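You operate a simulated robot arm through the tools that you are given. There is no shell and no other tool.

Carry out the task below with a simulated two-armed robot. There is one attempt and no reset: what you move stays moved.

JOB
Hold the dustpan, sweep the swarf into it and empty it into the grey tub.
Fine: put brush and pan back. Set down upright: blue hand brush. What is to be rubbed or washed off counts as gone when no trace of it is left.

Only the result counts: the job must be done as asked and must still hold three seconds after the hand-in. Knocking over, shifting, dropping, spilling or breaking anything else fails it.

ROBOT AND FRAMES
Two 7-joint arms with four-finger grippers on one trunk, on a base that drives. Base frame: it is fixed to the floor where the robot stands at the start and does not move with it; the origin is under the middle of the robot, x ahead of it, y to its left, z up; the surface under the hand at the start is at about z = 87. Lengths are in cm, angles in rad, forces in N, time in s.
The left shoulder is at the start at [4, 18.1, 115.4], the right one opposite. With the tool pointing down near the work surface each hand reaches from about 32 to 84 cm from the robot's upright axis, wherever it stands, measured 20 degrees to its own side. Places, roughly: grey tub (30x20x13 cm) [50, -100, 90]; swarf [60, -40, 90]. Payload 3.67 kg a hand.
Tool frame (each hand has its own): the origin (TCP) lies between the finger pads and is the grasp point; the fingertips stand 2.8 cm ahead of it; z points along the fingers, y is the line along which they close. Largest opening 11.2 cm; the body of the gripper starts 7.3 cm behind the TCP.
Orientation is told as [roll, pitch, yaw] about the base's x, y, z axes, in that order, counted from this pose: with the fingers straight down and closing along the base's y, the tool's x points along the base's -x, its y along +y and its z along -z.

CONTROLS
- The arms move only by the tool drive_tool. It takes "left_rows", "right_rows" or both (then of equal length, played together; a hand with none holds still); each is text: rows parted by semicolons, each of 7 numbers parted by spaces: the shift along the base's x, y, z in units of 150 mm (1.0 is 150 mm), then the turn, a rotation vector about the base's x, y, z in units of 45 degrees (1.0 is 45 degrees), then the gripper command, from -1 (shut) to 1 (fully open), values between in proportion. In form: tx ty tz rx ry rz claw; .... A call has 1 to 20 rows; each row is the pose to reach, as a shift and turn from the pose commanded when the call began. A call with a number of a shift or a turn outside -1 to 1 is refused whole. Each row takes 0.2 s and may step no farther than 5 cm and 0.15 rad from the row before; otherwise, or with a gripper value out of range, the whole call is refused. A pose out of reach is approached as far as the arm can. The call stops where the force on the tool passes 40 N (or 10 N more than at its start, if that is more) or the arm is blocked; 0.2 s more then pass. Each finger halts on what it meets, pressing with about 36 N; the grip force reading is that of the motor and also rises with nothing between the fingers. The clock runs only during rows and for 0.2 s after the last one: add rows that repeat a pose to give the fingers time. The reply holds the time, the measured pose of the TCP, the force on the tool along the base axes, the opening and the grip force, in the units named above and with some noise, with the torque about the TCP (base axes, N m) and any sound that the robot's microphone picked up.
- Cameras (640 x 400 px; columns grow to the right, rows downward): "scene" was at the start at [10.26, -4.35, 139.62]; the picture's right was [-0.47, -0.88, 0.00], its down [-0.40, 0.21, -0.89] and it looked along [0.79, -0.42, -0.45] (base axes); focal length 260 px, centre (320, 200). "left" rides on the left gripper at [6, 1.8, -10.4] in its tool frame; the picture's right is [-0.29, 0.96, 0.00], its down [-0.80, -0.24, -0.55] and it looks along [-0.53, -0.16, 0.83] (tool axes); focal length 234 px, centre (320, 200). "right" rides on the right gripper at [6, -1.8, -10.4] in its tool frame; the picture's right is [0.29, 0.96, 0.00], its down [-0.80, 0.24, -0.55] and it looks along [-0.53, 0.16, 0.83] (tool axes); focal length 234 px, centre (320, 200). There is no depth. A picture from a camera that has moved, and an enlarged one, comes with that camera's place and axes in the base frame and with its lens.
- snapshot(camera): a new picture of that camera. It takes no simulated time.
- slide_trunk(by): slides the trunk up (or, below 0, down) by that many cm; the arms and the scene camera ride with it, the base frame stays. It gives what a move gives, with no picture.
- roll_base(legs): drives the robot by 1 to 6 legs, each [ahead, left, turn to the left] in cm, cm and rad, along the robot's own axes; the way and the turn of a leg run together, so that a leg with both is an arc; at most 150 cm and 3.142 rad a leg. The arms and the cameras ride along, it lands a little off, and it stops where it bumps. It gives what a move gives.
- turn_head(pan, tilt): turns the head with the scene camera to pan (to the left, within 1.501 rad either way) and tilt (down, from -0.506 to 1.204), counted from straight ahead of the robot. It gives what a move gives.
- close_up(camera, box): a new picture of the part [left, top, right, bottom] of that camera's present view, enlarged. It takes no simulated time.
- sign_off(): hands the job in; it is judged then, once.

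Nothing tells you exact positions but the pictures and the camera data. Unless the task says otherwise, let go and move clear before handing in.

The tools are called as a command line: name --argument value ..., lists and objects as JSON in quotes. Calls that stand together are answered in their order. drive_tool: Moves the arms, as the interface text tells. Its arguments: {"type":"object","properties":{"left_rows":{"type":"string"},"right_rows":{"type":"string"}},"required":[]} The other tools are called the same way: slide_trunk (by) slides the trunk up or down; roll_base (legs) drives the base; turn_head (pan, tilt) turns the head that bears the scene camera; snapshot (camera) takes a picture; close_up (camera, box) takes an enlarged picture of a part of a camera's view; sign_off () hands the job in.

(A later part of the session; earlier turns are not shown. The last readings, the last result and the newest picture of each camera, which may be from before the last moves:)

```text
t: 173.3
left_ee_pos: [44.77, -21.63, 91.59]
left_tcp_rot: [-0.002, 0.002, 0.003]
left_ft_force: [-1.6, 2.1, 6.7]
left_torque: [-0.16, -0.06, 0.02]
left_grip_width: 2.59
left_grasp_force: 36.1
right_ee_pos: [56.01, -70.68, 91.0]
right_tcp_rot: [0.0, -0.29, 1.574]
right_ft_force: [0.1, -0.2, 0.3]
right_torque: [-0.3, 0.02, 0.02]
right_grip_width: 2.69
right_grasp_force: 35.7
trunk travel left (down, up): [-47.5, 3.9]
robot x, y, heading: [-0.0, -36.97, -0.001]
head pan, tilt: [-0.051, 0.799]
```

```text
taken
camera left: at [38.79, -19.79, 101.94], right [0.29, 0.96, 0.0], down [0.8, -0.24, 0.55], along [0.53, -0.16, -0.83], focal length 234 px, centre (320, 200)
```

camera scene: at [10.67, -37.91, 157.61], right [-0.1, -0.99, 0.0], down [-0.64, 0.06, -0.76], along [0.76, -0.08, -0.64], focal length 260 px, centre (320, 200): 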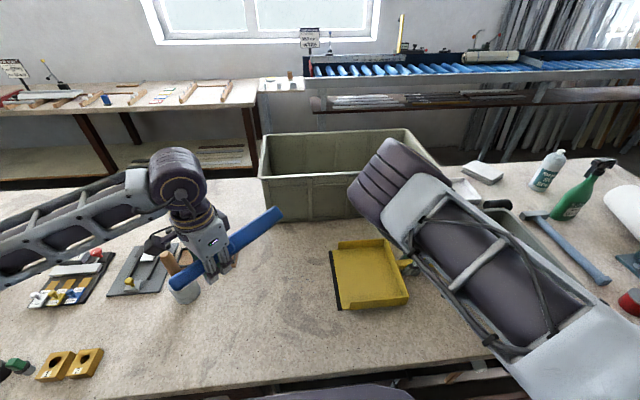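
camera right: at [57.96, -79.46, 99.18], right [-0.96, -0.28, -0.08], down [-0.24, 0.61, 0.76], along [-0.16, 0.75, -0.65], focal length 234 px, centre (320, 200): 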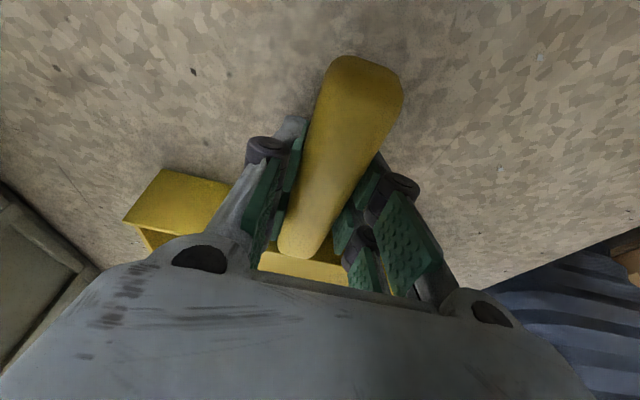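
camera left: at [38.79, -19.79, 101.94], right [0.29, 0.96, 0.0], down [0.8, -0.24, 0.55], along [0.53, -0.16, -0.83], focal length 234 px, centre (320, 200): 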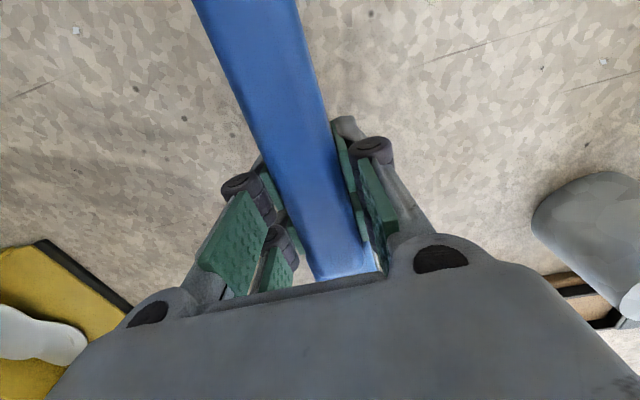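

Contact with 7 N and the brush sits straight. Opening the left gripper gradually.

drive_tool --left_rows "0 0 0 0 0 0 -0.5; 0 0 0 0 0 0 -0.4; 0 0 0 0 0 0 -0.2; 0 0 0 0 0 0 0.2; 0 0 0 0 0 0 0.6; 0 0 0 0 0 0 1; 0 0 0 0 0 0 1"

drive_tool --left_rows "0 0 0.1 0 0 0 1; 0 0 0.25 0 0 0 1; 0 0 0.45 0 0 0 1; 0 0 0.7 0 0 0 1; 0 0 1 0 0 0 1"

snapshot --camera "left"

snapshot --camera "scene"

```text
t: 174.9
left_ee_pos: [44.81, -21.58, 91.63]
left_tcp_rot: [-0.002, 0.002, 0.0]
left_ft_force: [-0.8, 0.3, 0.2]
left_torque: [0.0, 0.0, 0.0]
left_grip_width: 11.19
left_grasp_force: 0.0
right_ee_pos: [56.16, -70.75, 90.86]
right_tcp_rot: [-0.004, -0.29, 1.574]
right_ft_force: [-0.2, -0.1, 0.0]
right_torque: [-0.03, 0.03, 0.06]
right_grip_width: 2.71
right_grasp_force: 36.2
trunk travel left (down, up): [-47.5, 3.9]
robot x, y, heading: [-0.22, -37.51, -0.001]
head pan, tilt: [-0.051, 0.799]
```

```text
t: 176.1
left_ee_pos: [44.87, -21.39, 106.69]
left_tcp_rot: [0.0, 0.004, 0.001]
left_ft_force: [0.8, -0.1, -0.4]
left_torque: [-0.01, -0.02, -0.01]
left_grip_width: 11.21
left_grasp_force: 0.0
right_ee_pos: [56.07, -70.68, 90.87]
right_tcp_rot: [-0.002, -0.289, 1.573]
right_ft_force: [0.6, -0.2, -0.1]
right_torque: [-0.1, -0.03, -0.02]
right_grip_width: 2.7
right_grasp_force: 36.1
trunk travel left (down, up): [-47.5, 3.9]
robot x, y, heading: [-0.06, -36.96, -0.006]
head pan, tilt: [-0.051, 0.799]
```

```text
taken
camera left: at [38.81, -19.64, 117.06], right [0.29, 0.96, 0.0], down [0.8, -0.24, 0.55], along [0.53, -0.16, -0.83], focal length 234 px, centre (320, 200)
```

left: 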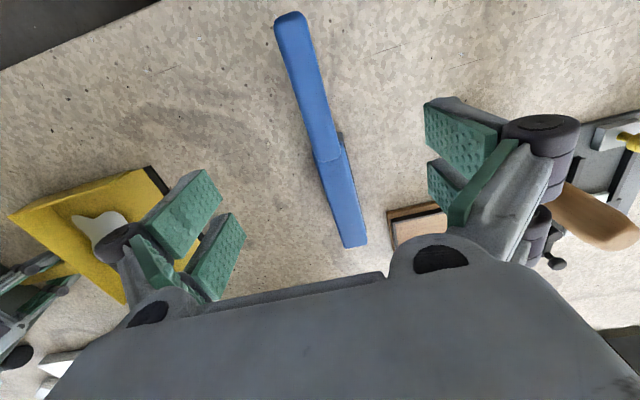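

```text
taken
camera scene: at [10.24, -37.52, 156.79], right [-0.05, -1.0, 0.0], down [-0.72, 0.04, -0.7], along [0.7, -0.04, -0.72], focal length 260 px, centre (320, 200)
```

scene: 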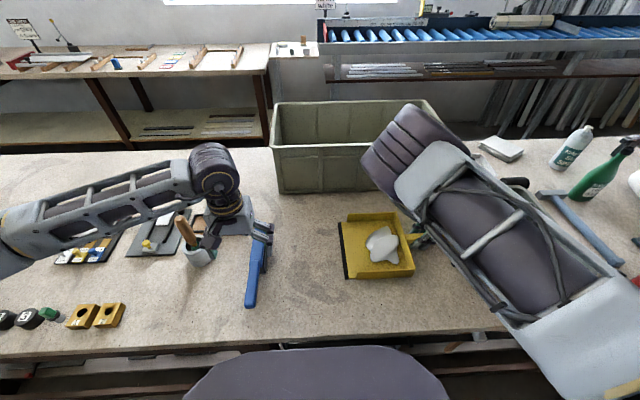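

The brush is back in its original place, upright. I'll raise the left hand out of the way, then start on the pan.

drive_tool --left_rows "0 0.05 0.2 0 0 0 1; 0 0.1 0.4 0 0 0 1; 0 0.15 0.6 0 0 0 1; 0 0.2 0.8 0 0 0 1; 0 0.25 1 0 0 0 1"

drive_tool --left_rows "0 0.1 0.2 0 0 0 1; 0 0.2 0.4 0 0 0 1; 0 0.3 0.6 0 0 0 1; 0 0.4 0.8 0 0 0 1; 0 0.5 1 0 0 0 1"

turn_head --pan -0.4 --tilt 0.75

snapshot --camera "scene"

snapshot --camera "right"

```text
t: 177.3
left_ee_pos: [44.72, -17.99, 121.53]
left_tcp_rot: [-0.001, 0.003, 0.0]
left_ft_force: [-0.1, -0.5, 0.0]
left_torque: [0.03, -0.01, -0.02]
left_grip_width: 11.24
left_grasp_force: 0.1
right_ee_pos: [56.06, -70.78, 90.88]
right_tcp_rot: [-0.001, -0.289, 1.573]
right_ft_force: [-1.4, 1.9, 1.0]
right_torque: [-0.08, -0.04, -0.05]
right_grip_width: 2.68
right_grasp_force: 36.4
trunk travel left (down, up): [-47.5, 3.9]
robot x, y, heading: [0.35, -37.23, 0.002]
head pan, tilt: [-0.051, 0.799]
```

```text
t: 178.5
left_ee_pos: [44.65, -10.47, 136.51]
left_tcp_rot: [-0.002, 0.003, 0.0]
left_ft_force: [-0.5, 0.5, 0.1]
left_torque: [-0.02, 0.01, 0.02]
left_grip_width: 11.19
left_grasp_force: 0.1
right_ee_pos: [56.06, -70.69, 90.98]
right_tcp_rot: [-0.001, -0.287, 1.575]
right_ft_force: [0.3, 0.2, -0.7]
right_torque: [-0.04, 0.06, 0.07]
right_grip_width: 2.7
right_grasp_force: 36.1
trunk travel left (down, up): [-47.5, 3.9]
robot x, y, heading: [-0.08, -36.99, -0.002]
head pan, tilt: [-0.051, 0.799]
```

```text
t: 179.3
left_ee_pos: [44.74, -10.36, 136.34]
left_tcp_rot: [-0.002, 0.001, 0.001]
left_ft_force: [0.8, 0.1, -0.2]
left_torque: [-0.05, -0.02, 0.02]
left_grip_width: 11.19
left_grasp_force: 0.0
right_ee_pos: [56.07, -70.68, 90.93]
right_tcp_rot: [-0.002, -0.289, 1.575]
right_ft_force: [-0.1, -0.2, 0.1]
right_torque: [0.03, -0.03, 0.07]
right_grip_width: 2.64
right_grasp_force: 35.7
trunk travel left (down, up): [-47.5, 3.9]
robot x, y, heading: [-0.11, -36.74, 0.001]
head pan, tilt: [-0.4, 0.75]
```

```text
taken
camera scene: at [9.84, -40.3, 157.18], right [-0.39, -0.92, 0.0], down [-0.63, 0.27, -0.73], along [0.67, -0.28, -0.68], focal length 260 px, centre (320, 200)
```

scene: 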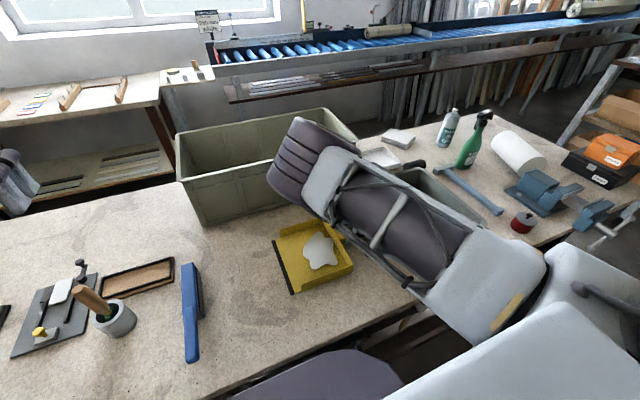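

```text
taken
camera right: at [57.95, -79.46, 99.17], right [-0.96, -0.28, -0.08], down [-0.24, 0.61, 0.76], along [-0.16, 0.75, -0.65], focal length 234 px, centre (320, 200)
```

right: 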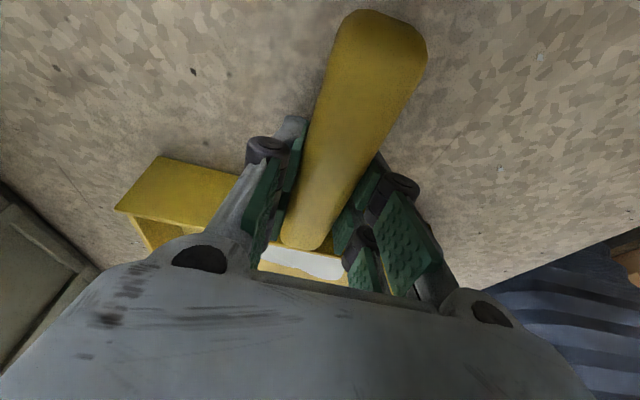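

The pan slid about 1.1 cm toward -y in the grip (lip now at y -46.4), which I'll correct when returning it. Now I'll lift it gently with the lip tipped up a little and watch for droop.

drive_tool --right_rows "0 0 0.02 0.03 0 0 -1; 0 0 0.04 0.06 0 0 -1; 0 0 0.06 0.09 0 0 -1; 0 0 0.08 0.12 0 0 -1; 0 0 0.1 0.15 0 0 -1; 0 0 0.12 0.18 0 0 -1; 0 0 0.14 0.2 0 0 -1"

close_up --camera "scene" --box '[250, 190, 410, 310]'

snapshot --camera "right"

```text
t: 180.9
left_ee_pos: [44.69, -10.45, 136.33]
left_tcp_rot: [-0.001, 0.003, 0.002]
left_ft_force: [0.7, -0.4, 0.6]
left_torque: [0.01, -0.02, -0.02]
left_grip_width: 11.21
left_grasp_force: 0.2
right_ee_pos: [56.14, -70.71, 92.94]
right_tcp_rot: [-0.002, -0.447, 1.574]
right_ft_force: [0.4, -0.5, -2.8]
right_torque: [-0.26, -0.01, 0.0]
right_grip_width: 2.7
right_grasp_force: 36.2
trunk travel left (down, up): [-47.5, 3.9]
robot x, y, heading: [-0.29, -37.03, -0.0]
head pan, tilt: [-0.4, 0.75]
```

```text
3.33 times, centred on (330, 250) of scene
camera zoom: at [9.87, -40.32, 157.18], right [-0.39, -0.92, 0.0], down [-0.63, 0.27, -0.73], along [0.67, -0.28, -0.68], focal length 867 px, centre (287, 33)
```

zoom: 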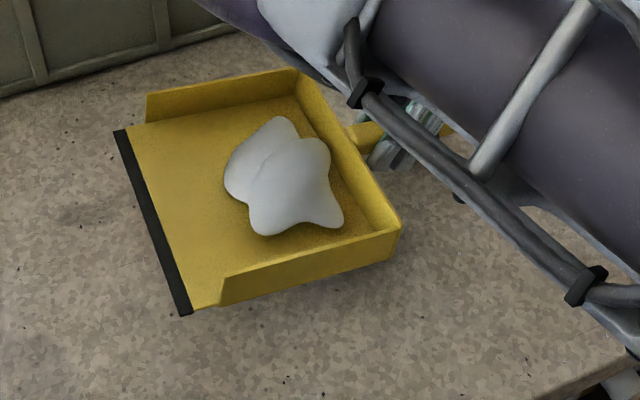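

```text
taken
camera right: at [58.03, -80.67, 99.83], right [-0.96, -0.26, -0.13], down [-0.24, 0.48, 0.84], along [-0.16, 0.84, -0.52], focal length 234 px, centre (320, 200)
```

right: 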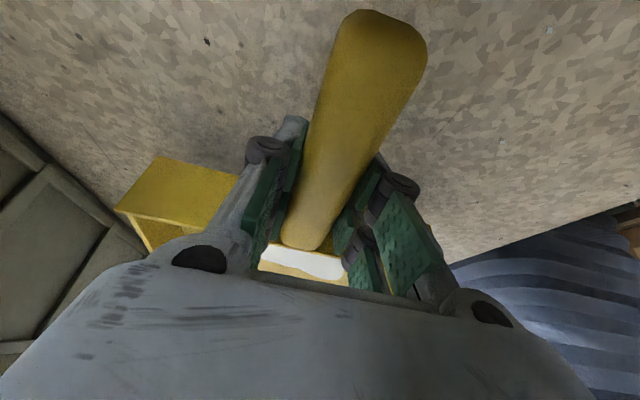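

The pan lifts cleanly without drooping (about 2.8 N, heap stable). I'll raise it well above the tub rim.

drive_tool --right_rows "0 0 0.1 0 0 0 -1; 0 0 0.2 0 0 0 -1; 0 0 0.3 0 0 0 -1; 0 0 0.4 0 0 0 -1; 0 0 0.5 0 0 0 -1; 0 -0.02 0.6 0 0 0 -1; 0 -0.04 0.7 0 0 0 -1; 0 -0.06 0.8 0 0 0 -1; 0 -0.08 0.9 0 0 0 -1; 0 -0.1 1 0 0 0 -1"

snapshot --camera "scene"

```text
t: 183.1
left_ee_pos: [44.73, -10.41, 136.48]
left_tcp_rot: [-0.003, 0.003, 0.001]
left_ft_force: [-0.2, 0.2, -0.3]
left_torque: [0.0, -0.01, 0.02]
left_grip_width: 11.21
left_grasp_force: 0.0
right_ee_pos: [56.02, -72.09, 108.17]
right_tcp_rot: [-0.002, -0.447, 1.574]
right_ft_force: [0.1, -0.5, -3.5]
right_torque: [-0.28, 0.01, 0.04]
right_grip_width: 2.66
right_grasp_force: 35.8
trunk travel left (down, up): [-47.5, 3.9]
robot x, y, heading: [0.04, -36.89, 0.002]
head pan, tilt: [-0.4, 0.75]
```

```text
taken
camera scene: at [9.83, -40.31, 157.19], right [-0.39, -0.92, 0.0], down [-0.63, 0.27, -0.73], along [0.67, -0.28, -0.68], focal length 260 px, centre (320, 200)
```

scene: 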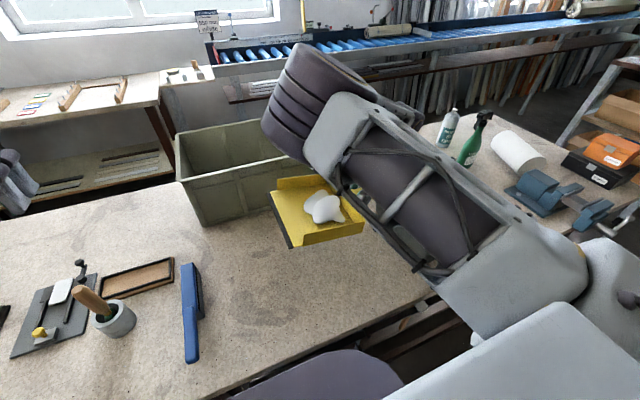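

Stable. I'll raise a bit more, centre it on the tub in x, then roll the base toward the tub.

drive_tool --right_rows "-0.03 -0.05 0.06 0 0 0 -1; -0.07 -0.1 0.12 0 0 0 -1; -0.11 -0.15 0.18 0 0 0 -1; -0.15 -0.2 0.24 0 0 0 -1; -0.18 -0.25 0.3 0 0 0 -1; -0.2 -0.3 0.33 0 0 0 -1"

roll_base --legs '[[0, -8, 0], [0, -8, 0]]'

turn_head --pan -0.55 --tilt 0.75

snapshot --camera "scene"

snapshot --camera "left"

```text
t: 184.5
left_ee_pos: [44.76, -10.47, 136.51]
left_tcp_rot: [0.002, 0.003, 0.002]
left_ft_force: [-0.6, -0.5, -0.3]
left_torque: [-0.01, -0.01, -0.03]
left_grip_width: 11.18
left_grasp_force: 0.0
right_ee_pos: [53.07, -76.76, 113.14]
right_tcp_rot: [-0.001, -0.447, 1.576]
right_ft_force: [0.2, -0.8, -2.4]
right_torque: [-0.29, -0.01, 0.04]
right_grip_width: 2.71
right_grasp_force: 35.9
trunk travel left (down, up): [-47.5, 3.9]
robot x, y, heading: [0.24, -37.21, -0.001]
head pan, tilt: [-0.4, 0.75]
```

```text
t: 186.2
left_ee_pos: [44.77, -25.66, 136.32]
left_tcp_rot: [-0.006, 0.004, 0.002]
left_ft_force: [0.2, 0.4, -0.6]
left_torque: [-0.1, 0.0, 0.02]
left_grip_width: 11.19
left_grasp_force: 0.1
right_ee_pos: [53.24, -92.11, 113.34]
right_tcp_rot: [-0.004, -0.441, 1.575]
right_ft_force: [0.3, 0.1, -2.9]
right_torque: [-0.3, 0.05, 0.0]
right_grip_width: 2.67
right_grasp_force: 36.2
trunk travel left (down, up): [-47.5, 3.9]
robot x, y, heading: [0.11, -53.02, 0.003]
head pan, tilt: [-0.4, 0.75]
```

```text
t: 186.9
left_ee_pos: [44.77, -26.42, 136.52]
left_tcp_rot: [0.0, 0.006, 0.002]
left_ft_force: [-0.7, -0.5, 1.4]
left_torque: [0.04, -0.01, 0.0]
left_grip_width: 11.22
left_grasp_force: 0.0
right_ee_pos: [53.13, -92.56, 113.06]
right_tcp_rot: [-0.004, -0.449, 1.573]
right_ft_force: [0.4, -0.6, -1.5]
right_torque: [-0.24, 0.02, -0.01]
right_grip_width: 2.73
right_grasp_force: 35.8
trunk travel left (down, up): [-47.5, 3.9]
robot x, y, heading: [-0.25, -52.96, -0.0]
head pan, tilt: [-0.55, 0.75]
```

```text
taken
camera scene: at [9.32, -57.38, 157.18], right [-0.52, -0.85, 0.0], down [-0.58, 0.36, -0.73], along [0.62, -0.38, -0.68], focal length 260 px, centre (320, 200)
```

scene: 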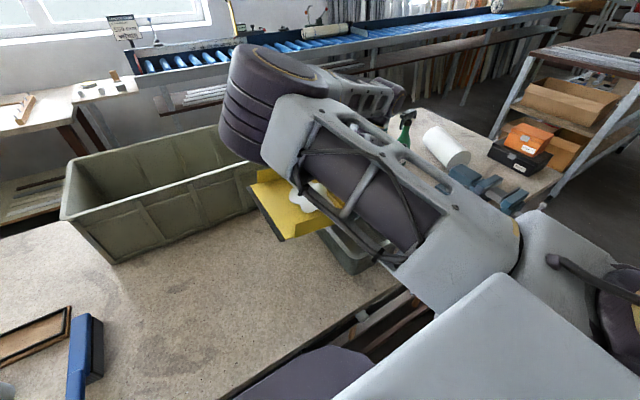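

```text
taken
camera left: at [38.75, -24.49, 146.82], right [0.29, 0.96, 0.0], down [0.8, -0.24, 0.55], along [0.53, -0.16, -0.83], focal length 234 px, centre (320, 200)
```

left: 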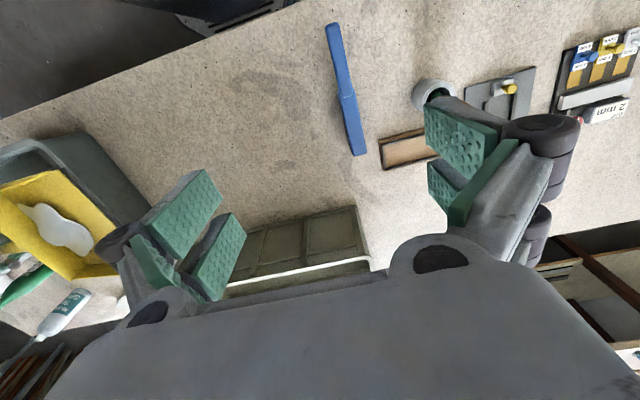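

The pan is over the tub area, heap stable. I'll move the hand farther out so the lip comes over the tub before any tilting.

drive_tool --right_rows "-0.02 -0.1 0 0 0 0 -1; -0.04 -0.2 0 0 0 0 -1; -0.06 -0.3 0 0 0 0 -1; -0.08 -0.4 0 0 0 0 -1; -0.1 -0.5 0 -0.02 0 0 -1; -0.1 -0.6 0 -0.04 0 0 -1; -0.1 -0.7 0 -0.06 0 0 -1; -0.1 -0.8 0 -0.08 0 0 -1"

snapshot --camera "scene"

snapshot --camera "right"

```text
t: 188.7
left_ee_pos: [44.86, -26.47, 136.51]
left_tcp_rot: [-0.001, 0.002, 0.002]
left_ft_force: [0.9, -0.7, 0.5]
left_torque: [0.0, -0.02, -0.01]
left_grip_width: 11.22
left_grasp_force: 0.0
right_ee_pos: [51.71, -104.75, 112.99]
right_tcp_rot: [-0.004, -0.385, 1.574]
right_ft_force: [0.4, 0.0, -2.0]
right_torque: [-0.26, -0.01, 0.0]
right_grip_width: 2.66
right_grasp_force: 35.9
trunk travel left (down, up): [-47.5, 3.9]
robot x, y, heading: [-0.08, -52.8, 0.0]
head pan, tilt: [-0.55, 0.75]
```

```text
taken
camera scene: at [9.31, -57.37, 157.18], right [-0.52, -0.85, 0.0], down [-0.58, 0.36, -0.73], along [0.62, -0.38, -0.68], focal length 260 px, centre (320, 200)
```

scene: 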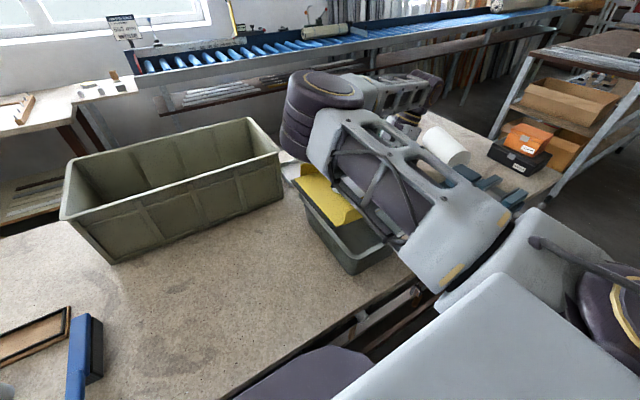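

```text
taken
camera right: at [53.6, -114.15, 120.31], right [-0.96, -0.27, -0.11], down [-0.24, 0.53, 0.81], along [-0.16, 0.8, -0.57], focal length 234 px, centre (320, 200)
```

right: 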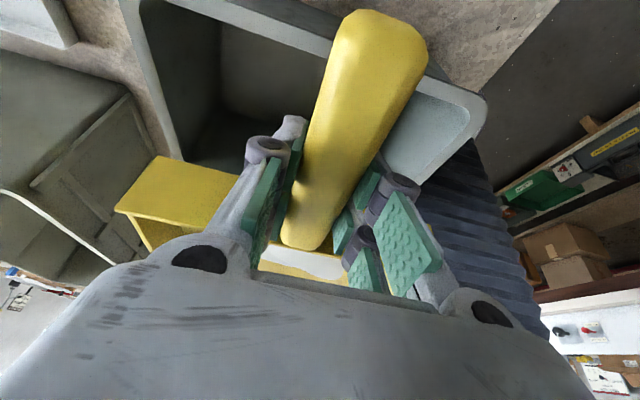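

It follows well. I'll continue outward while levelling the pan, bringing the lip just inside the near rim.

drive_tool --right_rows "0 -0.08 0 -0.04 0 0 -1; 0 -0.16 0 -0.08 0 0 -1; 0 -0.24 0 -0.12 0 0 -1; 0 -0.32 0 -0.16 0 0 -1; 0 -0.4 0 -0.2 0 0 -1; 0 -0.48 0 -0.248 0 0 -1"

snapshot --camera "scene"

snapshot --camera "left"

```text
t: 190.1
left_ee_pos: [44.81, -26.37, 136.42]
left_tcp_rot: [-0.002, 0.003, 0.002]
left_ft_force: [1.0, 0.7, 0.6]
left_torque: [0.02, 0.0, -0.02]
left_grip_width: 11.2
left_grasp_force: 0.2
right_ee_pos: [51.62, -111.83, 113.05]
right_tcp_rot: [-0.001, -0.188, 1.574]
right_ft_force: [-0.4, -0.8, -2.2]
right_torque: [-0.22, -0.01, -0.03]
right_grip_width: 2.7
right_grasp_force: 35.4
trunk travel left (down, up): [-47.5, 3.9]
robot x, y, heading: [-0.19, -53.19, 0.005]
head pan, tilt: [-0.55, 0.75]
```

```text
taken
camera scene: at [9.3, -57.29, 157.18], right [-0.52, -0.85, 0.0], down [-0.58, 0.36, -0.73], along [0.62, -0.38, -0.68], focal length 260 px, centre (320, 200)
```

scene: 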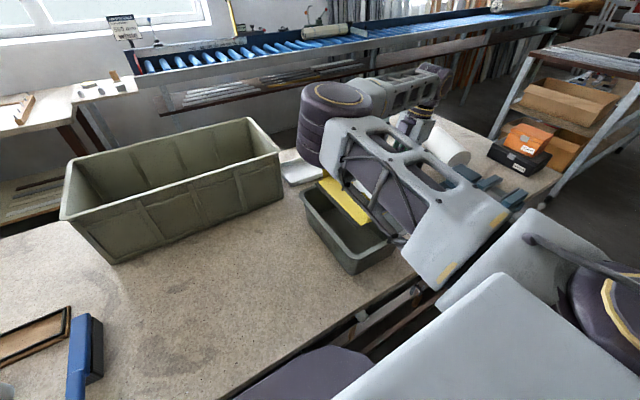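

```text
taken
camera left: at [38.75, -24.41, 146.79], right [0.29, 0.96, 0.0], down [0.8, -0.24, 0.55], along [0.53, -0.16, -0.83], focal length 234 px, centre (320, 200)
```

left: 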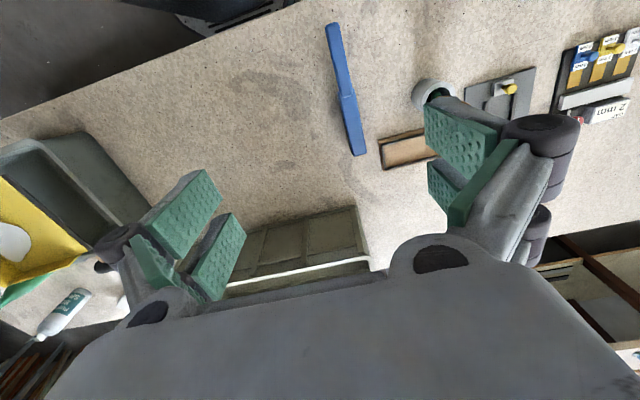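

The lip is now over the tub with the heap still in place. I'll turn the left hand so its camera watches the tub during emptying.

drive_tool --left_rows "0 -0.12 0 0 0 -0.15 1; 0 -0.24 0 0 0 -0.3 1; 0 -0.36 0 0 0 -0.45 1; 0 -0.48 0 0 0 -0.6 1; 0 -0.6 0 0 0 -0.75 1; 0 -0.72 0 0 0 -0.9 1; 0 -0.8 0 0 0 -1 1"

snapshot --camera "left"

```text
t: 191.7
left_ee_pos: [44.88, -38.49, 136.79]
left_tcp_rot: [0.0, 0.005, -0.785]
left_ft_force: [-0.2, 0.0, -0.4]
left_torque: [-0.02, 0.01, -0.02]
left_grip_width: 11.21
left_grasp_force: 0.1
right_ee_pos: [51.81, -111.81, 112.82]
right_tcp_rot: [-0.003, -0.189, 1.573]
right_ft_force: [0.1, -0.6, -3.0]
right_torque: [-0.28, 0.02, 0.02]
right_grip_width: 2.7
right_grasp_force: 36.0
trunk travel left (down, up): [-47.5, 3.9]
robot x, y, heading: [0.14, -53.18, -0.0]
head pan, tilt: [-0.55, 0.75]
```

```text
taken
camera left: at [41.81, -32.81, 146.92], right [0.88, 0.47, 0.0], down [0.4, -0.73, 0.55], along [0.26, -0.49, -0.83], focal length 234 px, centre (320, 200)
```

left: 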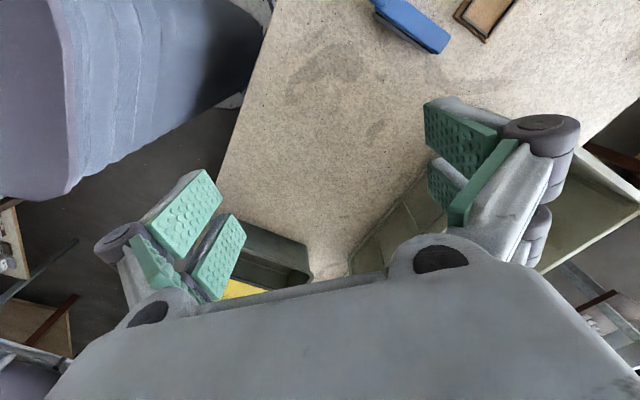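

drive_tool --left_rows "0 0.03 0 -0.13 0 0 1; 0 0.06 0 -0.26 0 0 1; 0 0.09 0 -0.39 0 0 1; 0 0.12 0 -0.52 0 0 1; 0 0.15 0 -0.65 0 0 1; 0 0.18 0 -0.77 0 0 1"

snapshot --camera "left"

```text
t: 193.1
left_ee_pos: [44.61, -35.54, 136.42]
left_tcp_rot: [-0.456, -0.411, -0.688]
left_ft_force: [1.1, 1.4, 0.5]
left_torque: [0.01, -0.04, -0.03]
left_grip_width: 11.22
left_grasp_force: 0.1
right_ee_pos: [51.61, -111.73, 112.95]
right_tcp_rot: [-0.002, -0.187, 1.573]
right_ft_force: [0.1, 0.5, -2.5]
right_torque: [-0.28, 0.01, -0.01]
right_grip_width: 2.71
right_grasp_force: 36.1
trunk travel left (down, up): [-47.5, 3.9]
robot x, y, heading: [0.32, -52.7, -0.002]
head pan, tilt: [-0.55, 0.75]
```

```text
taken
camera left: at [41.63, -24.99, 141.85], right [0.88, 0.39, -0.27], down [0.4, -0.29, 0.87], along [0.26, -0.88, -0.41], focal length 234 px, centre (320, 200)
```

left: 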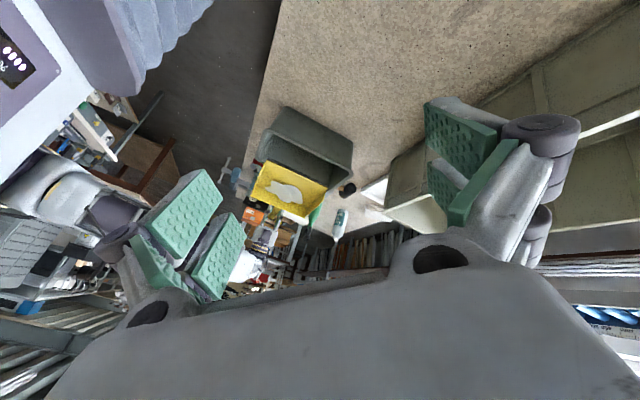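

Perfect monitoring view: tub and pan with the heap are both visible. I'll zoom to see how the lip lies relative to the tub.

close_up --camera "left" --box '[220, 90, 380, 240]'

```text
2.67 times, centred on (300, 165) of left
camera zoom: at [41.63, -24.99, 141.85], right [0.88, 0.39, -0.27], down [0.4, -0.29, 0.87], along [0.26, -0.88, -0.41], focal length 624 px, centre (373, 293)
```

zoom: 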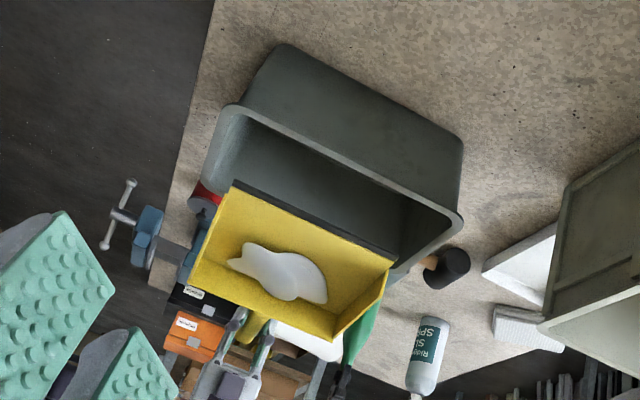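

The lip lies within the tub outline. I'll tilt the pan slowly, keeping the lip over the inside of the tub.

drive_tool --right_rows "0 -0.025 0.024 -0.064 0 0 -1; 0 -0.05 0.047 -0.127 0 0 -1; 0 -0.07 0.055 -0.191 0 0 -1; 0 -0.087 0.063 -0.255 0 0 -1; 0 -0.083 0.085 -0.318 0 0 -1; 0 -0.077 0.107 -0.382 0 0 -1; 0 -0.062 0.125 -0.445 0 0 -1; 0 -0.047 0.143 -0.509 0 0 -1; 0 -0.02 0.17 -0.573 0 0 -1; 0 0.007 0.197 -0.637 0 0 -1"

close_up --camera "left" --box '[220, 90, 380, 240]'

```text
t: 195.3
left_ee_pos: [44.71, -35.64, 136.52]
left_tcp_rot: [-0.456, -0.41, -0.688]
left_ft_force: [-0.2, -0.2, -0.8]
left_torque: [0.0, 0.0, 0.0]
left_grip_width: 11.18
left_grasp_force: 0.2
right_ee_pos: [51.62, -111.56, 115.92]
right_tcp_rot: [-0.001, 0.314, 1.575]
right_ft_force: [-0.8, 0.4, -2.0]
right_torque: [-0.19, 0.01, 0.01]
right_grip_width: 2.69
right_grasp_force: 35.6
trunk travel left (down, up): [-47.5, 3.9]
robot x, y, heading: [0.09, -52.97, -0.005]
head pan, tilt: [-0.55, 0.75]
```

```text
2.67 times, centred on (300, 165) of left
camera zoom: at [41.68, -25.03, 141.83], right [0.88, 0.39, -0.27], down [0.4, -0.29, 0.87], along [0.26, -0.87, -0.41], focal length 624 px, centre (373, 293)
```

zoom: 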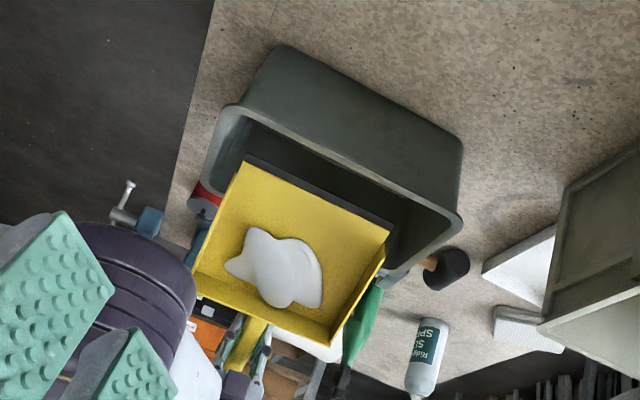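

The heap still sticks at 34°, with the lip well inside the tub. I'll tilt further, slowly.

drive_tool --right_rows "0 0.03 0.033 -0.064 0 0 -1; 0 0.063 0.066 -0.127 0 0 -1; 0 0.097 0.099 -0.191 0 0 -1; 0 0.142 0.121 -0.255 0 0 -1; 0 0.188 0.143 -0.318 0 0 -1; 0 0.234 0.165 -0.382 0 0 -1; 0 0.274 0.194 -0.445 0 0 -1; 0 0.314 0.222 -0.509 0 0 -1"

close_up --camera "left" --box '[220, 90, 380, 240]'

snapshot --camera "scene"

```text
t: 197.1
left_ee_pos: [44.53, -35.52, 136.46]
left_tcp_rot: [-0.455, -0.41, -0.688]
left_ft_force: [0.1, -0.1, 0.3]
left_torque: [0.01, 0.02, 0.02]
left_grip_width: 11.22
left_grasp_force: 0.0
right_ee_pos: [50.9, -108.77, 120.86]
right_tcp_rot: [-0.028, 0.726, 1.521]
right_ft_force: [0.0, 0.3, -2.1]
right_torque: [-0.11, 0.0, 0.02]
right_grip_width: 2.7
right_grasp_force: 36.3
trunk travel left (down, up): [-47.5, 3.9]
robot x, y, heading: [0.4, -53.15, 0.001]
head pan, tilt: [-0.55, 0.75]
```

```text
2.67 times, centred on (300, 165) of left
camera zoom: at [41.64, -25.04, 141.85], right [0.88, 0.39, -0.27], down [0.4, -0.29, 0.87], along [0.26, -0.87, -0.41], focal length 624 px, centre (373, 293)
```

zoom: 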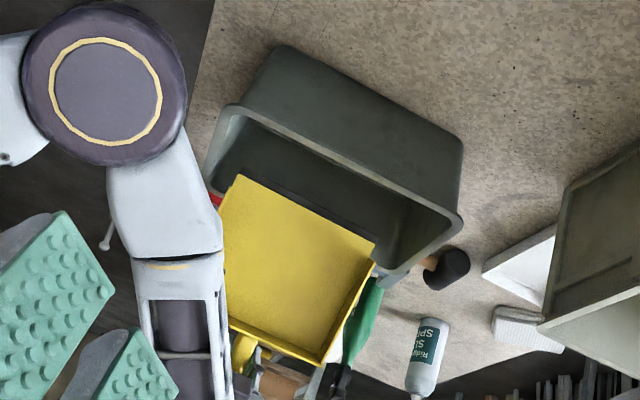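

```text
taken
camera scene: at [9.27, -57.25, 157.18], right [-0.52, -0.85, 0.0], down [-0.58, 0.36, -0.73], along [0.62, -0.38, -0.68], focal length 260 px, centre (320, 200)
```

scene: 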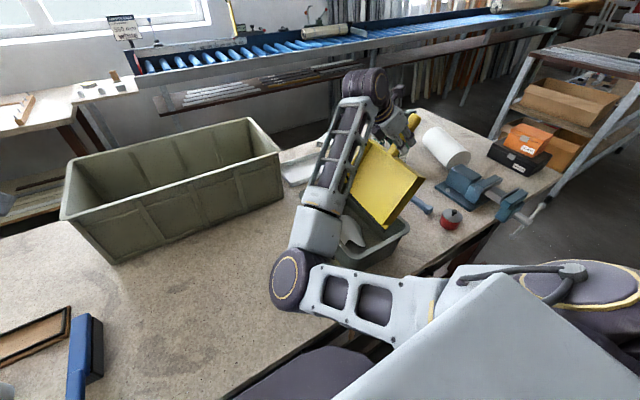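

The heap has slid out: the pan is empty and I can see the swarf in the tub. Let me zoom in to be sure.

close_up --camera "scene" --box '[310, 130, 450, 290]'

close_up --camera "left" --box '[260, 120, 350, 220]'

```text
2.50 times, centred on (380, 210) of scene
camera zoom: at [9.27, -57.25, 157.18], right [-0.52, -0.85, 0.0], down [-0.58, 0.36, -0.73], along [0.62, -0.38, -0.68], focal length 650 px, centre (170, 175)
```

zoom: 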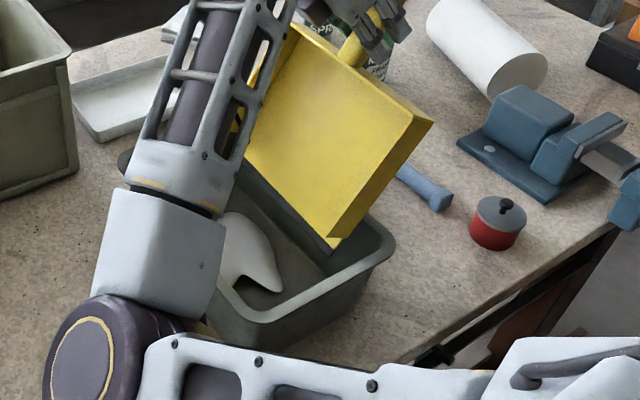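

```text
4.00 times, centred on (305, 170) of left
camera zoom: at [41.64, -25.04, 141.85], right [0.88, 0.39, -0.27], down [0.4, -0.29, 0.87], along [0.26, -0.87, -0.41], focal length 937 px, centre (380, 320)
```

zoom: 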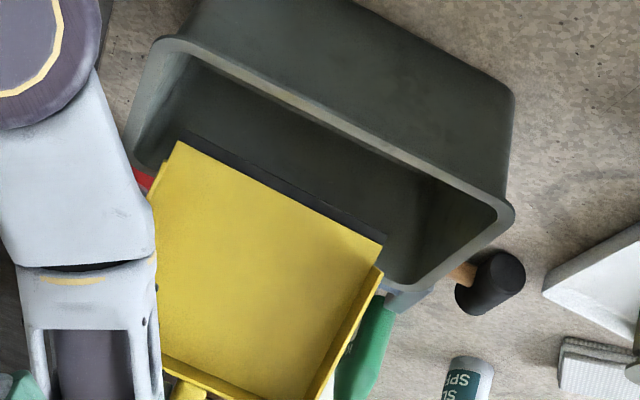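

The pan is empty and the swarf is in the tub. The arm's elbow moved low, so before returning I'll hold a moment and check the pose.

drive_tool --right_rows "0 0 0 0 0 0 -1; 0 0 0 0 0 0 -1; 0 0 0 0 0 0 -1"

snapshot --camera "scene"

```text
t: 197.9
left_ee_pos: [44.65, -35.61, 136.46]
left_tcp_rot: [-0.456, -0.41, -0.689]
left_ft_force: [-0.2, 0.0, 0.1]
left_torque: [-0.01, -0.01, 0.02]
left_grip_width: 11.2
left_grasp_force: 0.1
right_ee_pos: [51.08, -108.65, 120.72]
right_tcp_rot: [-0.019, 0.734, 1.53]
right_ft_force: [0.3, 0.1, -2.9]
right_torque: [-0.09, -0.01, -0.01]
right_grip_width: 2.7
right_grasp_force: 35.8
trunk travel left (down, up): [-47.5, 3.9]
robot x, y, heading: [0.05, -53.32, -0.005]
head pan, tilt: [-0.55, 0.75]
```

```text
taken
camera scene: at [9.3, -57.29, 157.18], right [-0.52, -0.85, 0.0], down [-0.58, 0.36, -0.73], along [0.62, -0.38, -0.68], focal length 260 px, centre (320, 200)
```

scene: 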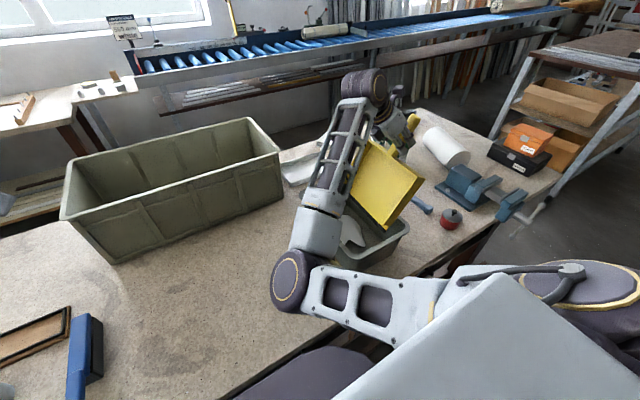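

I'll now reverse the tilt slowly, a little higher, to lift the empty pan clear of the tub.

drive_tool --right_rows "0 -0.04 0.04 0.064 0 0 -1; 0 -0.08 0.077 0.127 0 0 -1; 0 -0.125 0.092 0.191 0 0 -1; 0 -0.17 0.107 0.255 0 0 -1; 0 -0.21 0.1 0.318 0 0 -1; 0 -0.25 0.09 0.382 0 0 -1; 0 -0.285 0.067 0.445 0 0 -1; 0 -0.32 0.043 0.509 0 0 -1; 0 -0.347 0.017 0.573 0 0 -1; 0 -0.373 -0.01 0.637 0 0 -1; 0 -0.388 -0.03 0.7 0 0 -1; 0 -0.403 -0.047 0.764 0 0 -1"

snapshot --camera "scene"

close_up --camera "left" --box '[200, 60, 400, 240]'

```text
t: 200.5
left_ee_pos: [44.58, -35.67, 136.45]
left_tcp_rot: [-0.454, -0.409, -0.688]
left_ft_force: [0.0, 0.1, 0.0]
left_torque: [0.03, 0.01, 0.01]
left_grip_width: 11.21
left_grasp_force: 0.1
right_ee_pos: [51.7, -113.02, 118.63]
right_tcp_rot: [0.001, 0.109, 1.575]
right_ft_force: [-0.1, -0.4, -2.1]
right_torque: [-0.23, 0.01, 0.02]
right_grip_width: 2.68
right_grasp_force: 36.3
trunk travel left (down, up): [-47.5, 3.9]
robot x, y, heading: [0.37, -52.8, 0.001]
head pan, tilt: [-0.55, 0.75]
```

```text
taken
camera scene: at [9.3, -57.34, 157.18], right [-0.52, -0.85, 0.0], down [-0.58, 0.36, -0.73], along [0.62, -0.38, -0.68], focal length 260 px, centre (320, 200)
```

scene: 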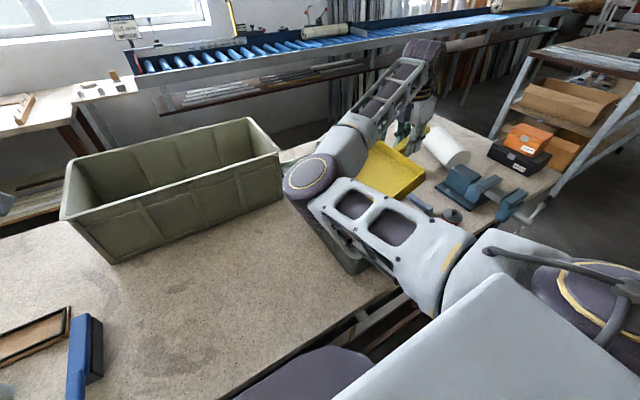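

```text
2.22 times, centred on (300, 150) of left
camera zoom: at [41.66, -25.12, 141.87], right [0.88, 0.39, -0.27], down [0.4, -0.29, 0.87], along [0.26, -0.87, -0.41], focal length 520 px, centre (364, 311)
```

zoom: 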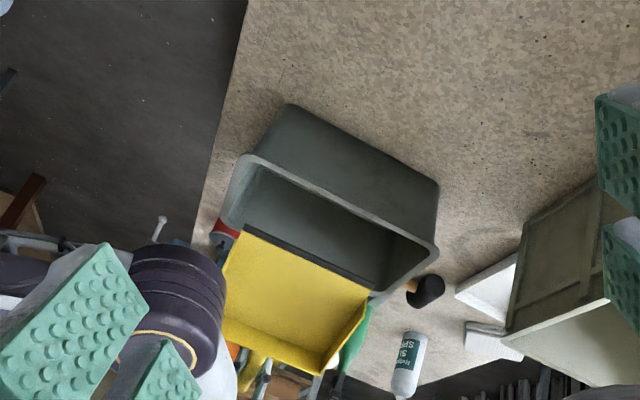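

Tracking well. I'll level the pan and bring it back inward above the tub.

drive_tool --right_rows "0 0.05 0 0.08 0 0 -1; 0 0.12 0 0.16 0 0 -1; 0 0.2 0 0.24 0 0 -1; 0 0.3 -0.02 0.32 0 0 -1; 0 0.4 -0.05 0.4 0 0 -1; 0 0.5 -0.08 0.46 0 0 -1; 0.02 0.6 -0.12 0.505 0 0 -1; 0.04 0.7 -0.15 0.505 0 0 -1; 0.06 0.8 -0.18 0.505 0 0 -1; 0.08 0.9 -0.2 0.505 0 0 -1"

snapshot --camera "scene"

```text
t: 202.7
left_ee_pos: [44.66, -35.49, 136.44]
left_tcp_rot: [-0.456, -0.411, -0.691]
left_ft_force: [-0.1, 0.5, -0.8]
left_torque: [-0.04, 0.0, -0.01]
left_grip_width: 11.2
left_grasp_force: 0.1
right_ee_pos: [52.9, -99.51, 115.65]
right_tcp_rot: [0.0, -0.285, 1.572]
right_ft_force: [0.0, 0.0, -1.4]
right_torque: [-0.24, -0.03, -0.01]
right_grip_width: 2.68
right_grasp_force: 35.9
trunk travel left (down, up): [-47.5, 3.9]
robot x, y, heading: [-0.07, -52.83, -0.003]
head pan, tilt: [-0.55, 0.75]
```

```text
taken
camera scene: at [9.31, -57.2, 157.18], right [-0.52, -0.85, 0.0], down [-0.58, 0.36, -0.73], along [0.62, -0.38, -0.68], focal length 260 px, centre (320, 200)
```

scene: 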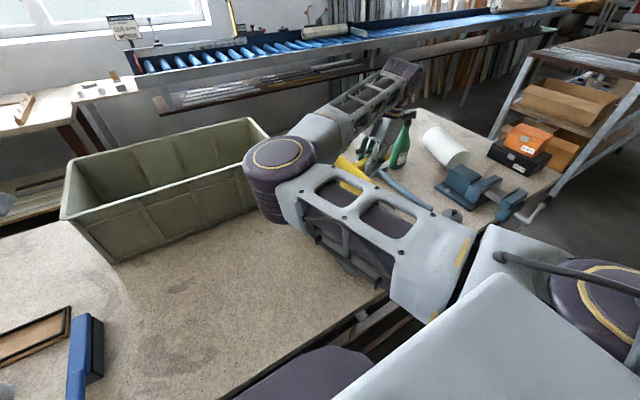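

I'll continue inward along the same path I came out on, so the elbow rises again, before rolling the base back.

drive_tool --right_rows "0 0.06 -0.03 0.03 0 0 -1; 0 0.12 -0.06 0.06 0 0 -1; 0 0.18 -0.09 0.09 0 0 -1; 0 0.24 -0.12 0.12 0 0 -1; 0.01 0.3 -0.14 0.15 0 0 -1; 0.01 0.36 -0.16 0.18 0 0 -1; 0.01 0.42 -0.17 0.2 0 0 -1; 0.01 0.46 -0.17 0.2 0 0 -1"

snapshot --camera "scene"

```text
t: 204.5
left_ee_pos: [44.74, -35.58, 136.42]
left_tcp_rot: [-0.455, -0.41, -0.689]
left_ft_force: [-0.9, 0.5, 0.3]
left_torque: [0.01, -0.03, 0.02]
left_grip_width: 11.22
left_grasp_force: 0.0
right_ee_pos: [53.02, -92.47, 113.16]
right_tcp_rot: [-0.002, -0.444, 1.573]
right_ft_force: [-0.1, 0.4, -2.7]
right_torque: [-0.27, -0.01, 0.0]
right_grip_width: 2.68
right_grasp_force: 35.8
right hand out of reach, approached as far as the arm can: row 4, 5
trunk travel left (down, up): [-47.5, 3.9]
robot x, y, heading: [0.33, -52.76, -0.003]
head pan, tilt: [-0.55, 0.75]
```

```text
taken
camera scene: at [9.3, -57.28, 157.18], right [-0.52, -0.85, 0.0], down [-0.58, 0.36, -0.73], along [0.62, -0.38, -0.68], focal length 260 px, centre (320, 200)
```

scene: 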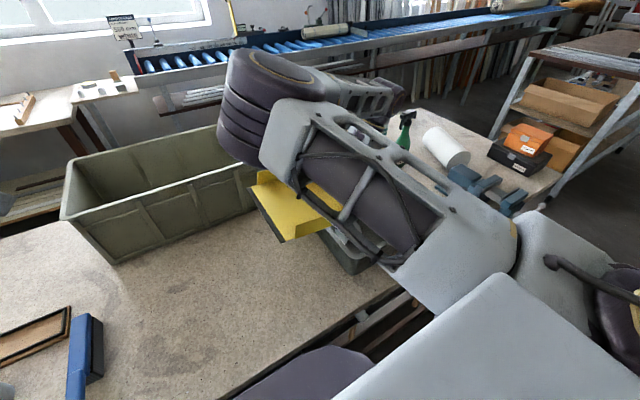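

Back in the same posture as before. Now I'll roll the base back to the sweeping stance.

roll_base --legs '[[0, 8, 0], [0, 8, 0]]'

turn_head --pan -0.4 --tilt 0.75

snapshot --camera "scene"

```text
t: 206.3
left_ee_pos: [44.85, -20.19, 136.6]
left_tcp_rot: [-0.452, -0.406, -0.689]
left_ft_force: [0.6, -0.7, 0.1]
left_torque: [0.04, -0.01, -0.01]
left_grip_width: 11.18
left_grasp_force: 0.1
right_ee_pos: [53.11, -77.06, 112.96]
right_tcp_rot: [-0.001, -0.446, 1.574]
right_ft_force: [0.0, -1.4, -2.2]
right_torque: [-0.2, 0.01, 0.0]
right_grip_width: 2.7
right_grasp_force: 36.5
trunk travel left (down, up): [-47.5, 3.9]
robot x, y, heading: [-0.23, -36.99, 0.001]
head pan, tilt: [-0.55, 0.75]
```

```text
t: 207.0
left_ee_pos: [44.79, -19.61, 136.5]
left_tcp_rot: [-0.458, -0.411, -0.689]
left_ft_force: [0.5, 0.2, 0.6]
left_torque: [-0.03, 0.0, -0.02]
left_grip_width: 11.22
left_grasp_force: 0.1
right_ee_pos: [53.16, -76.53, 113.13]
right_tcp_rot: [-0.003, -0.442, 1.573]
right_ft_force: [0.7, 0.2, -1.4]
right_torque: [-0.31, 0.01, -0.03]
right_grip_width: 2.71
right_grasp_force: 35.9
trunk travel left (down, up): [-47.5, 3.9]
robot x, y, heading: [0.07, -37.22, 0.001]
head pan, tilt: [-0.4, 0.75]
```

```text
taken
camera scene: at [10.03, -40.17, 157.18], right [-0.39, -0.92, 0.0], down [-0.63, 0.26, -0.73], along [0.67, -0.29, -0.68], focal length 260 px, centre (320, 200)
```

scene: 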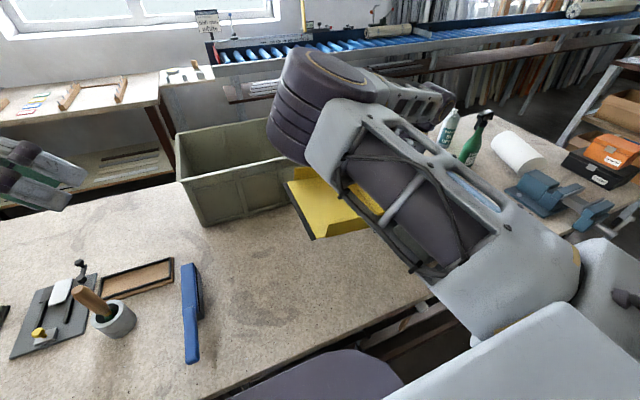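

Now I'll bring the pan back over its original spot and lower it, levelling near the table.

drive_tool --right_rows "0.03 0.06 -0.06 0 0 0 -1; 0.06 0.12 -0.13 0 0 0 -1; 0.09 0.18 -0.2 0 0 0 -1; 0.12 0.24 -0.28 0 0 0 -1; 0.15 0.3 -0.36 0 0 0 -1; 0.17 0.36 -0.44 -0.02 0 0 -1; 0.185 0.41 -0.52 -0.04 0 0 -1; 0.193 0.46 -0.6 -0.06 0 0 -1; 0.193 0.46 -0.7 -0.09 0 0 -1; 0.193 0.46 -0.8 -0.12 0 0 -1"

snapshot --camera "scene"

```text
t: 209.2
left_ee_pos: [44.75, -19.67, 136.47]
left_tcp_rot: [-0.455, -0.409, -0.688]
left_ft_force: [0.8, -0.6, 0.2]
left_torque: [0.0, 0.0, 0.0]
left_grip_width: 11.18
left_grasp_force: 0.1
right_ee_pos: [55.99, -69.8, 100.84]
right_tcp_rot: [-0.002, -0.348, 1.574]
right_ft_force: [0.2, -0.6, -2.8]
right_torque: [-0.25, 0.0, 0.01]
right_grip_width: 2.67
right_grasp_force: 35.7
trunk travel left (down, up): [-47.5, 3.9]
robot x, y, heading: [0.14, -37.19, 0.001]
head pan, tilt: [-0.4, 0.75]
```

```text
taken
camera scene: at [10.0, -40.34, 157.18], right [-0.39, -0.92, 0.0], down [-0.63, 0.27, -0.73], along [0.67, -0.28, -0.68], focal length 260 px, centre (320, 200)
```

scene: 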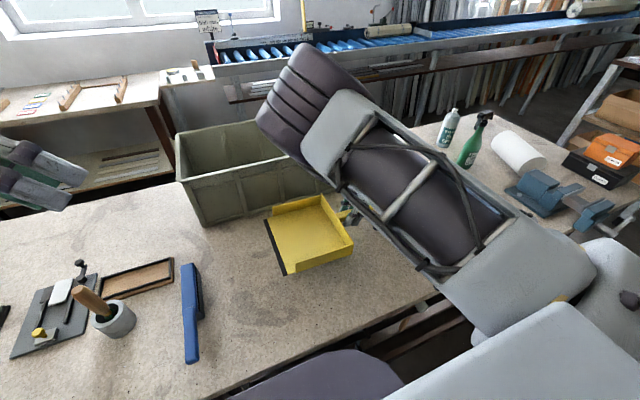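

drive_tool --right_rows "0 0.005 -0.1 -0.02 0 0 -1; 0.003 0.01 -0.2 -0.04 0 0 -1; 0.004 0.013 -0.3 -0.06 0 0 -1; 0.004 0.013 -0.4 -0.075 0 0 -1; 0.004 0.013 -0.5 -0.075 0 0 -1; 0.004 0.013 -0.57 -0.075 0 0 -1; 0.004 0.013 -0.62 -0.075 0 0 -1"

drive_tool --right_rows "0 0 -0.01 0 0 0 -1; 0 0 -0.02 0 0 0 -1; 0 0 -0.03 0 0 0 -1; 0 0 -0.03 0 0 0 -1"

close_up --camera "scene" --box '[240, 180, 400, 300]'

```text
t: 210.8
left_ee_pos: [44.68, -19.73, 136.52]
left_tcp_rot: [-0.457, -0.409, -0.687]
left_ft_force: [-0.2, -1.0, -0.4]
left_torque: [-0.01, 0.02, -0.01]
left_grip_width: 11.17
left_grasp_force: 0.1
right_ee_pos: [56.01, -69.52, 91.61]
right_tcp_rot: [-0.002, -0.288, 1.575]
right_ft_force: [0.0, 0.5, -2.5]
right_torque: [-0.27, -0.02, -0.02]
right_grip_width: 2.69
right_grasp_force: 35.8
trunk travel left (down, up): [-47.5, 3.9]
robot x, y, heading: [-0.1, -37.17, -0.003]
head pan, tilt: [-0.4, 0.75]
```

```text
t: 211.8
left_ee_pos: [44.65, -19.6, 136.47]
left_tcp_rot: [-0.457, -0.41, -0.689]
left_ft_force: [0.0, 0.5, -0.3]
left_torque: [0.01, 0.01, -0.04]
left_grip_width: 11.17
left_grasp_force: 0.1
right_ee_pos: [55.95, -69.52, 91.41]
right_tcp_rot: [-0.002, -0.29, 1.573]
right_ft_force: [-0.4, 0.8, -1.5]
right_torque: [-0.27, 0.04, 0.01]
right_grip_width: 2.68
right_grasp_force: 35.9
trunk travel left (down, up): [-47.5, 3.9]
robot x, y, heading: [0.14, -36.99, -0.001]
head pan, tilt: [-0.4, 0.75]
```

```text
3.33 times, centred on (320, 240) of scene
camera zoom: at [9.95, -40.3, 157.18], right [-0.39, -0.92, 0.0], down [-0.63, 0.27, -0.73], along [0.67, -0.28, -0.68], focal length 867 px, centre (320, 67)
```

zoom: 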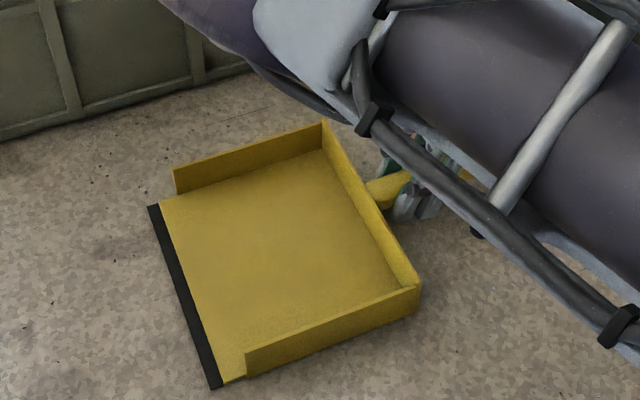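

drive_tool --right_rows "0 0 -0.01 0 0 0 -1; 0 0 -0.02 0 0 0 -1; 0 0 -0.028 0 0 0 -1; 0 0 -0.028 0 0 0 -1"

```text
t: 212.8
left_ee_pos: [44.75, -19.71, 136.46]
left_tcp_rot: [-0.455, -0.41, -0.687]
left_ft_force: [-0.1, -0.7, -0.5]
left_torque: [-0.01, -0.04, -0.01]
left_grip_width: 11.2
left_grasp_force: 0.1
right_ee_pos: [55.89, -69.54, 91.02]
right_tcp_rot: [-0.003, -0.288, 1.575]
right_ft_force: [1.2, 0.3, 9.4]
right_torque: [0.84, -0.05, -0.12]
right_grip_width: 2.68
right_grasp_force: 36.5
trunk travel left (down, up): [-47.5, 3.9]
robot x, y, heading: [-0.02, -37.17, -0.004]
head pan, tilt: [-0.4, 0.75]
```

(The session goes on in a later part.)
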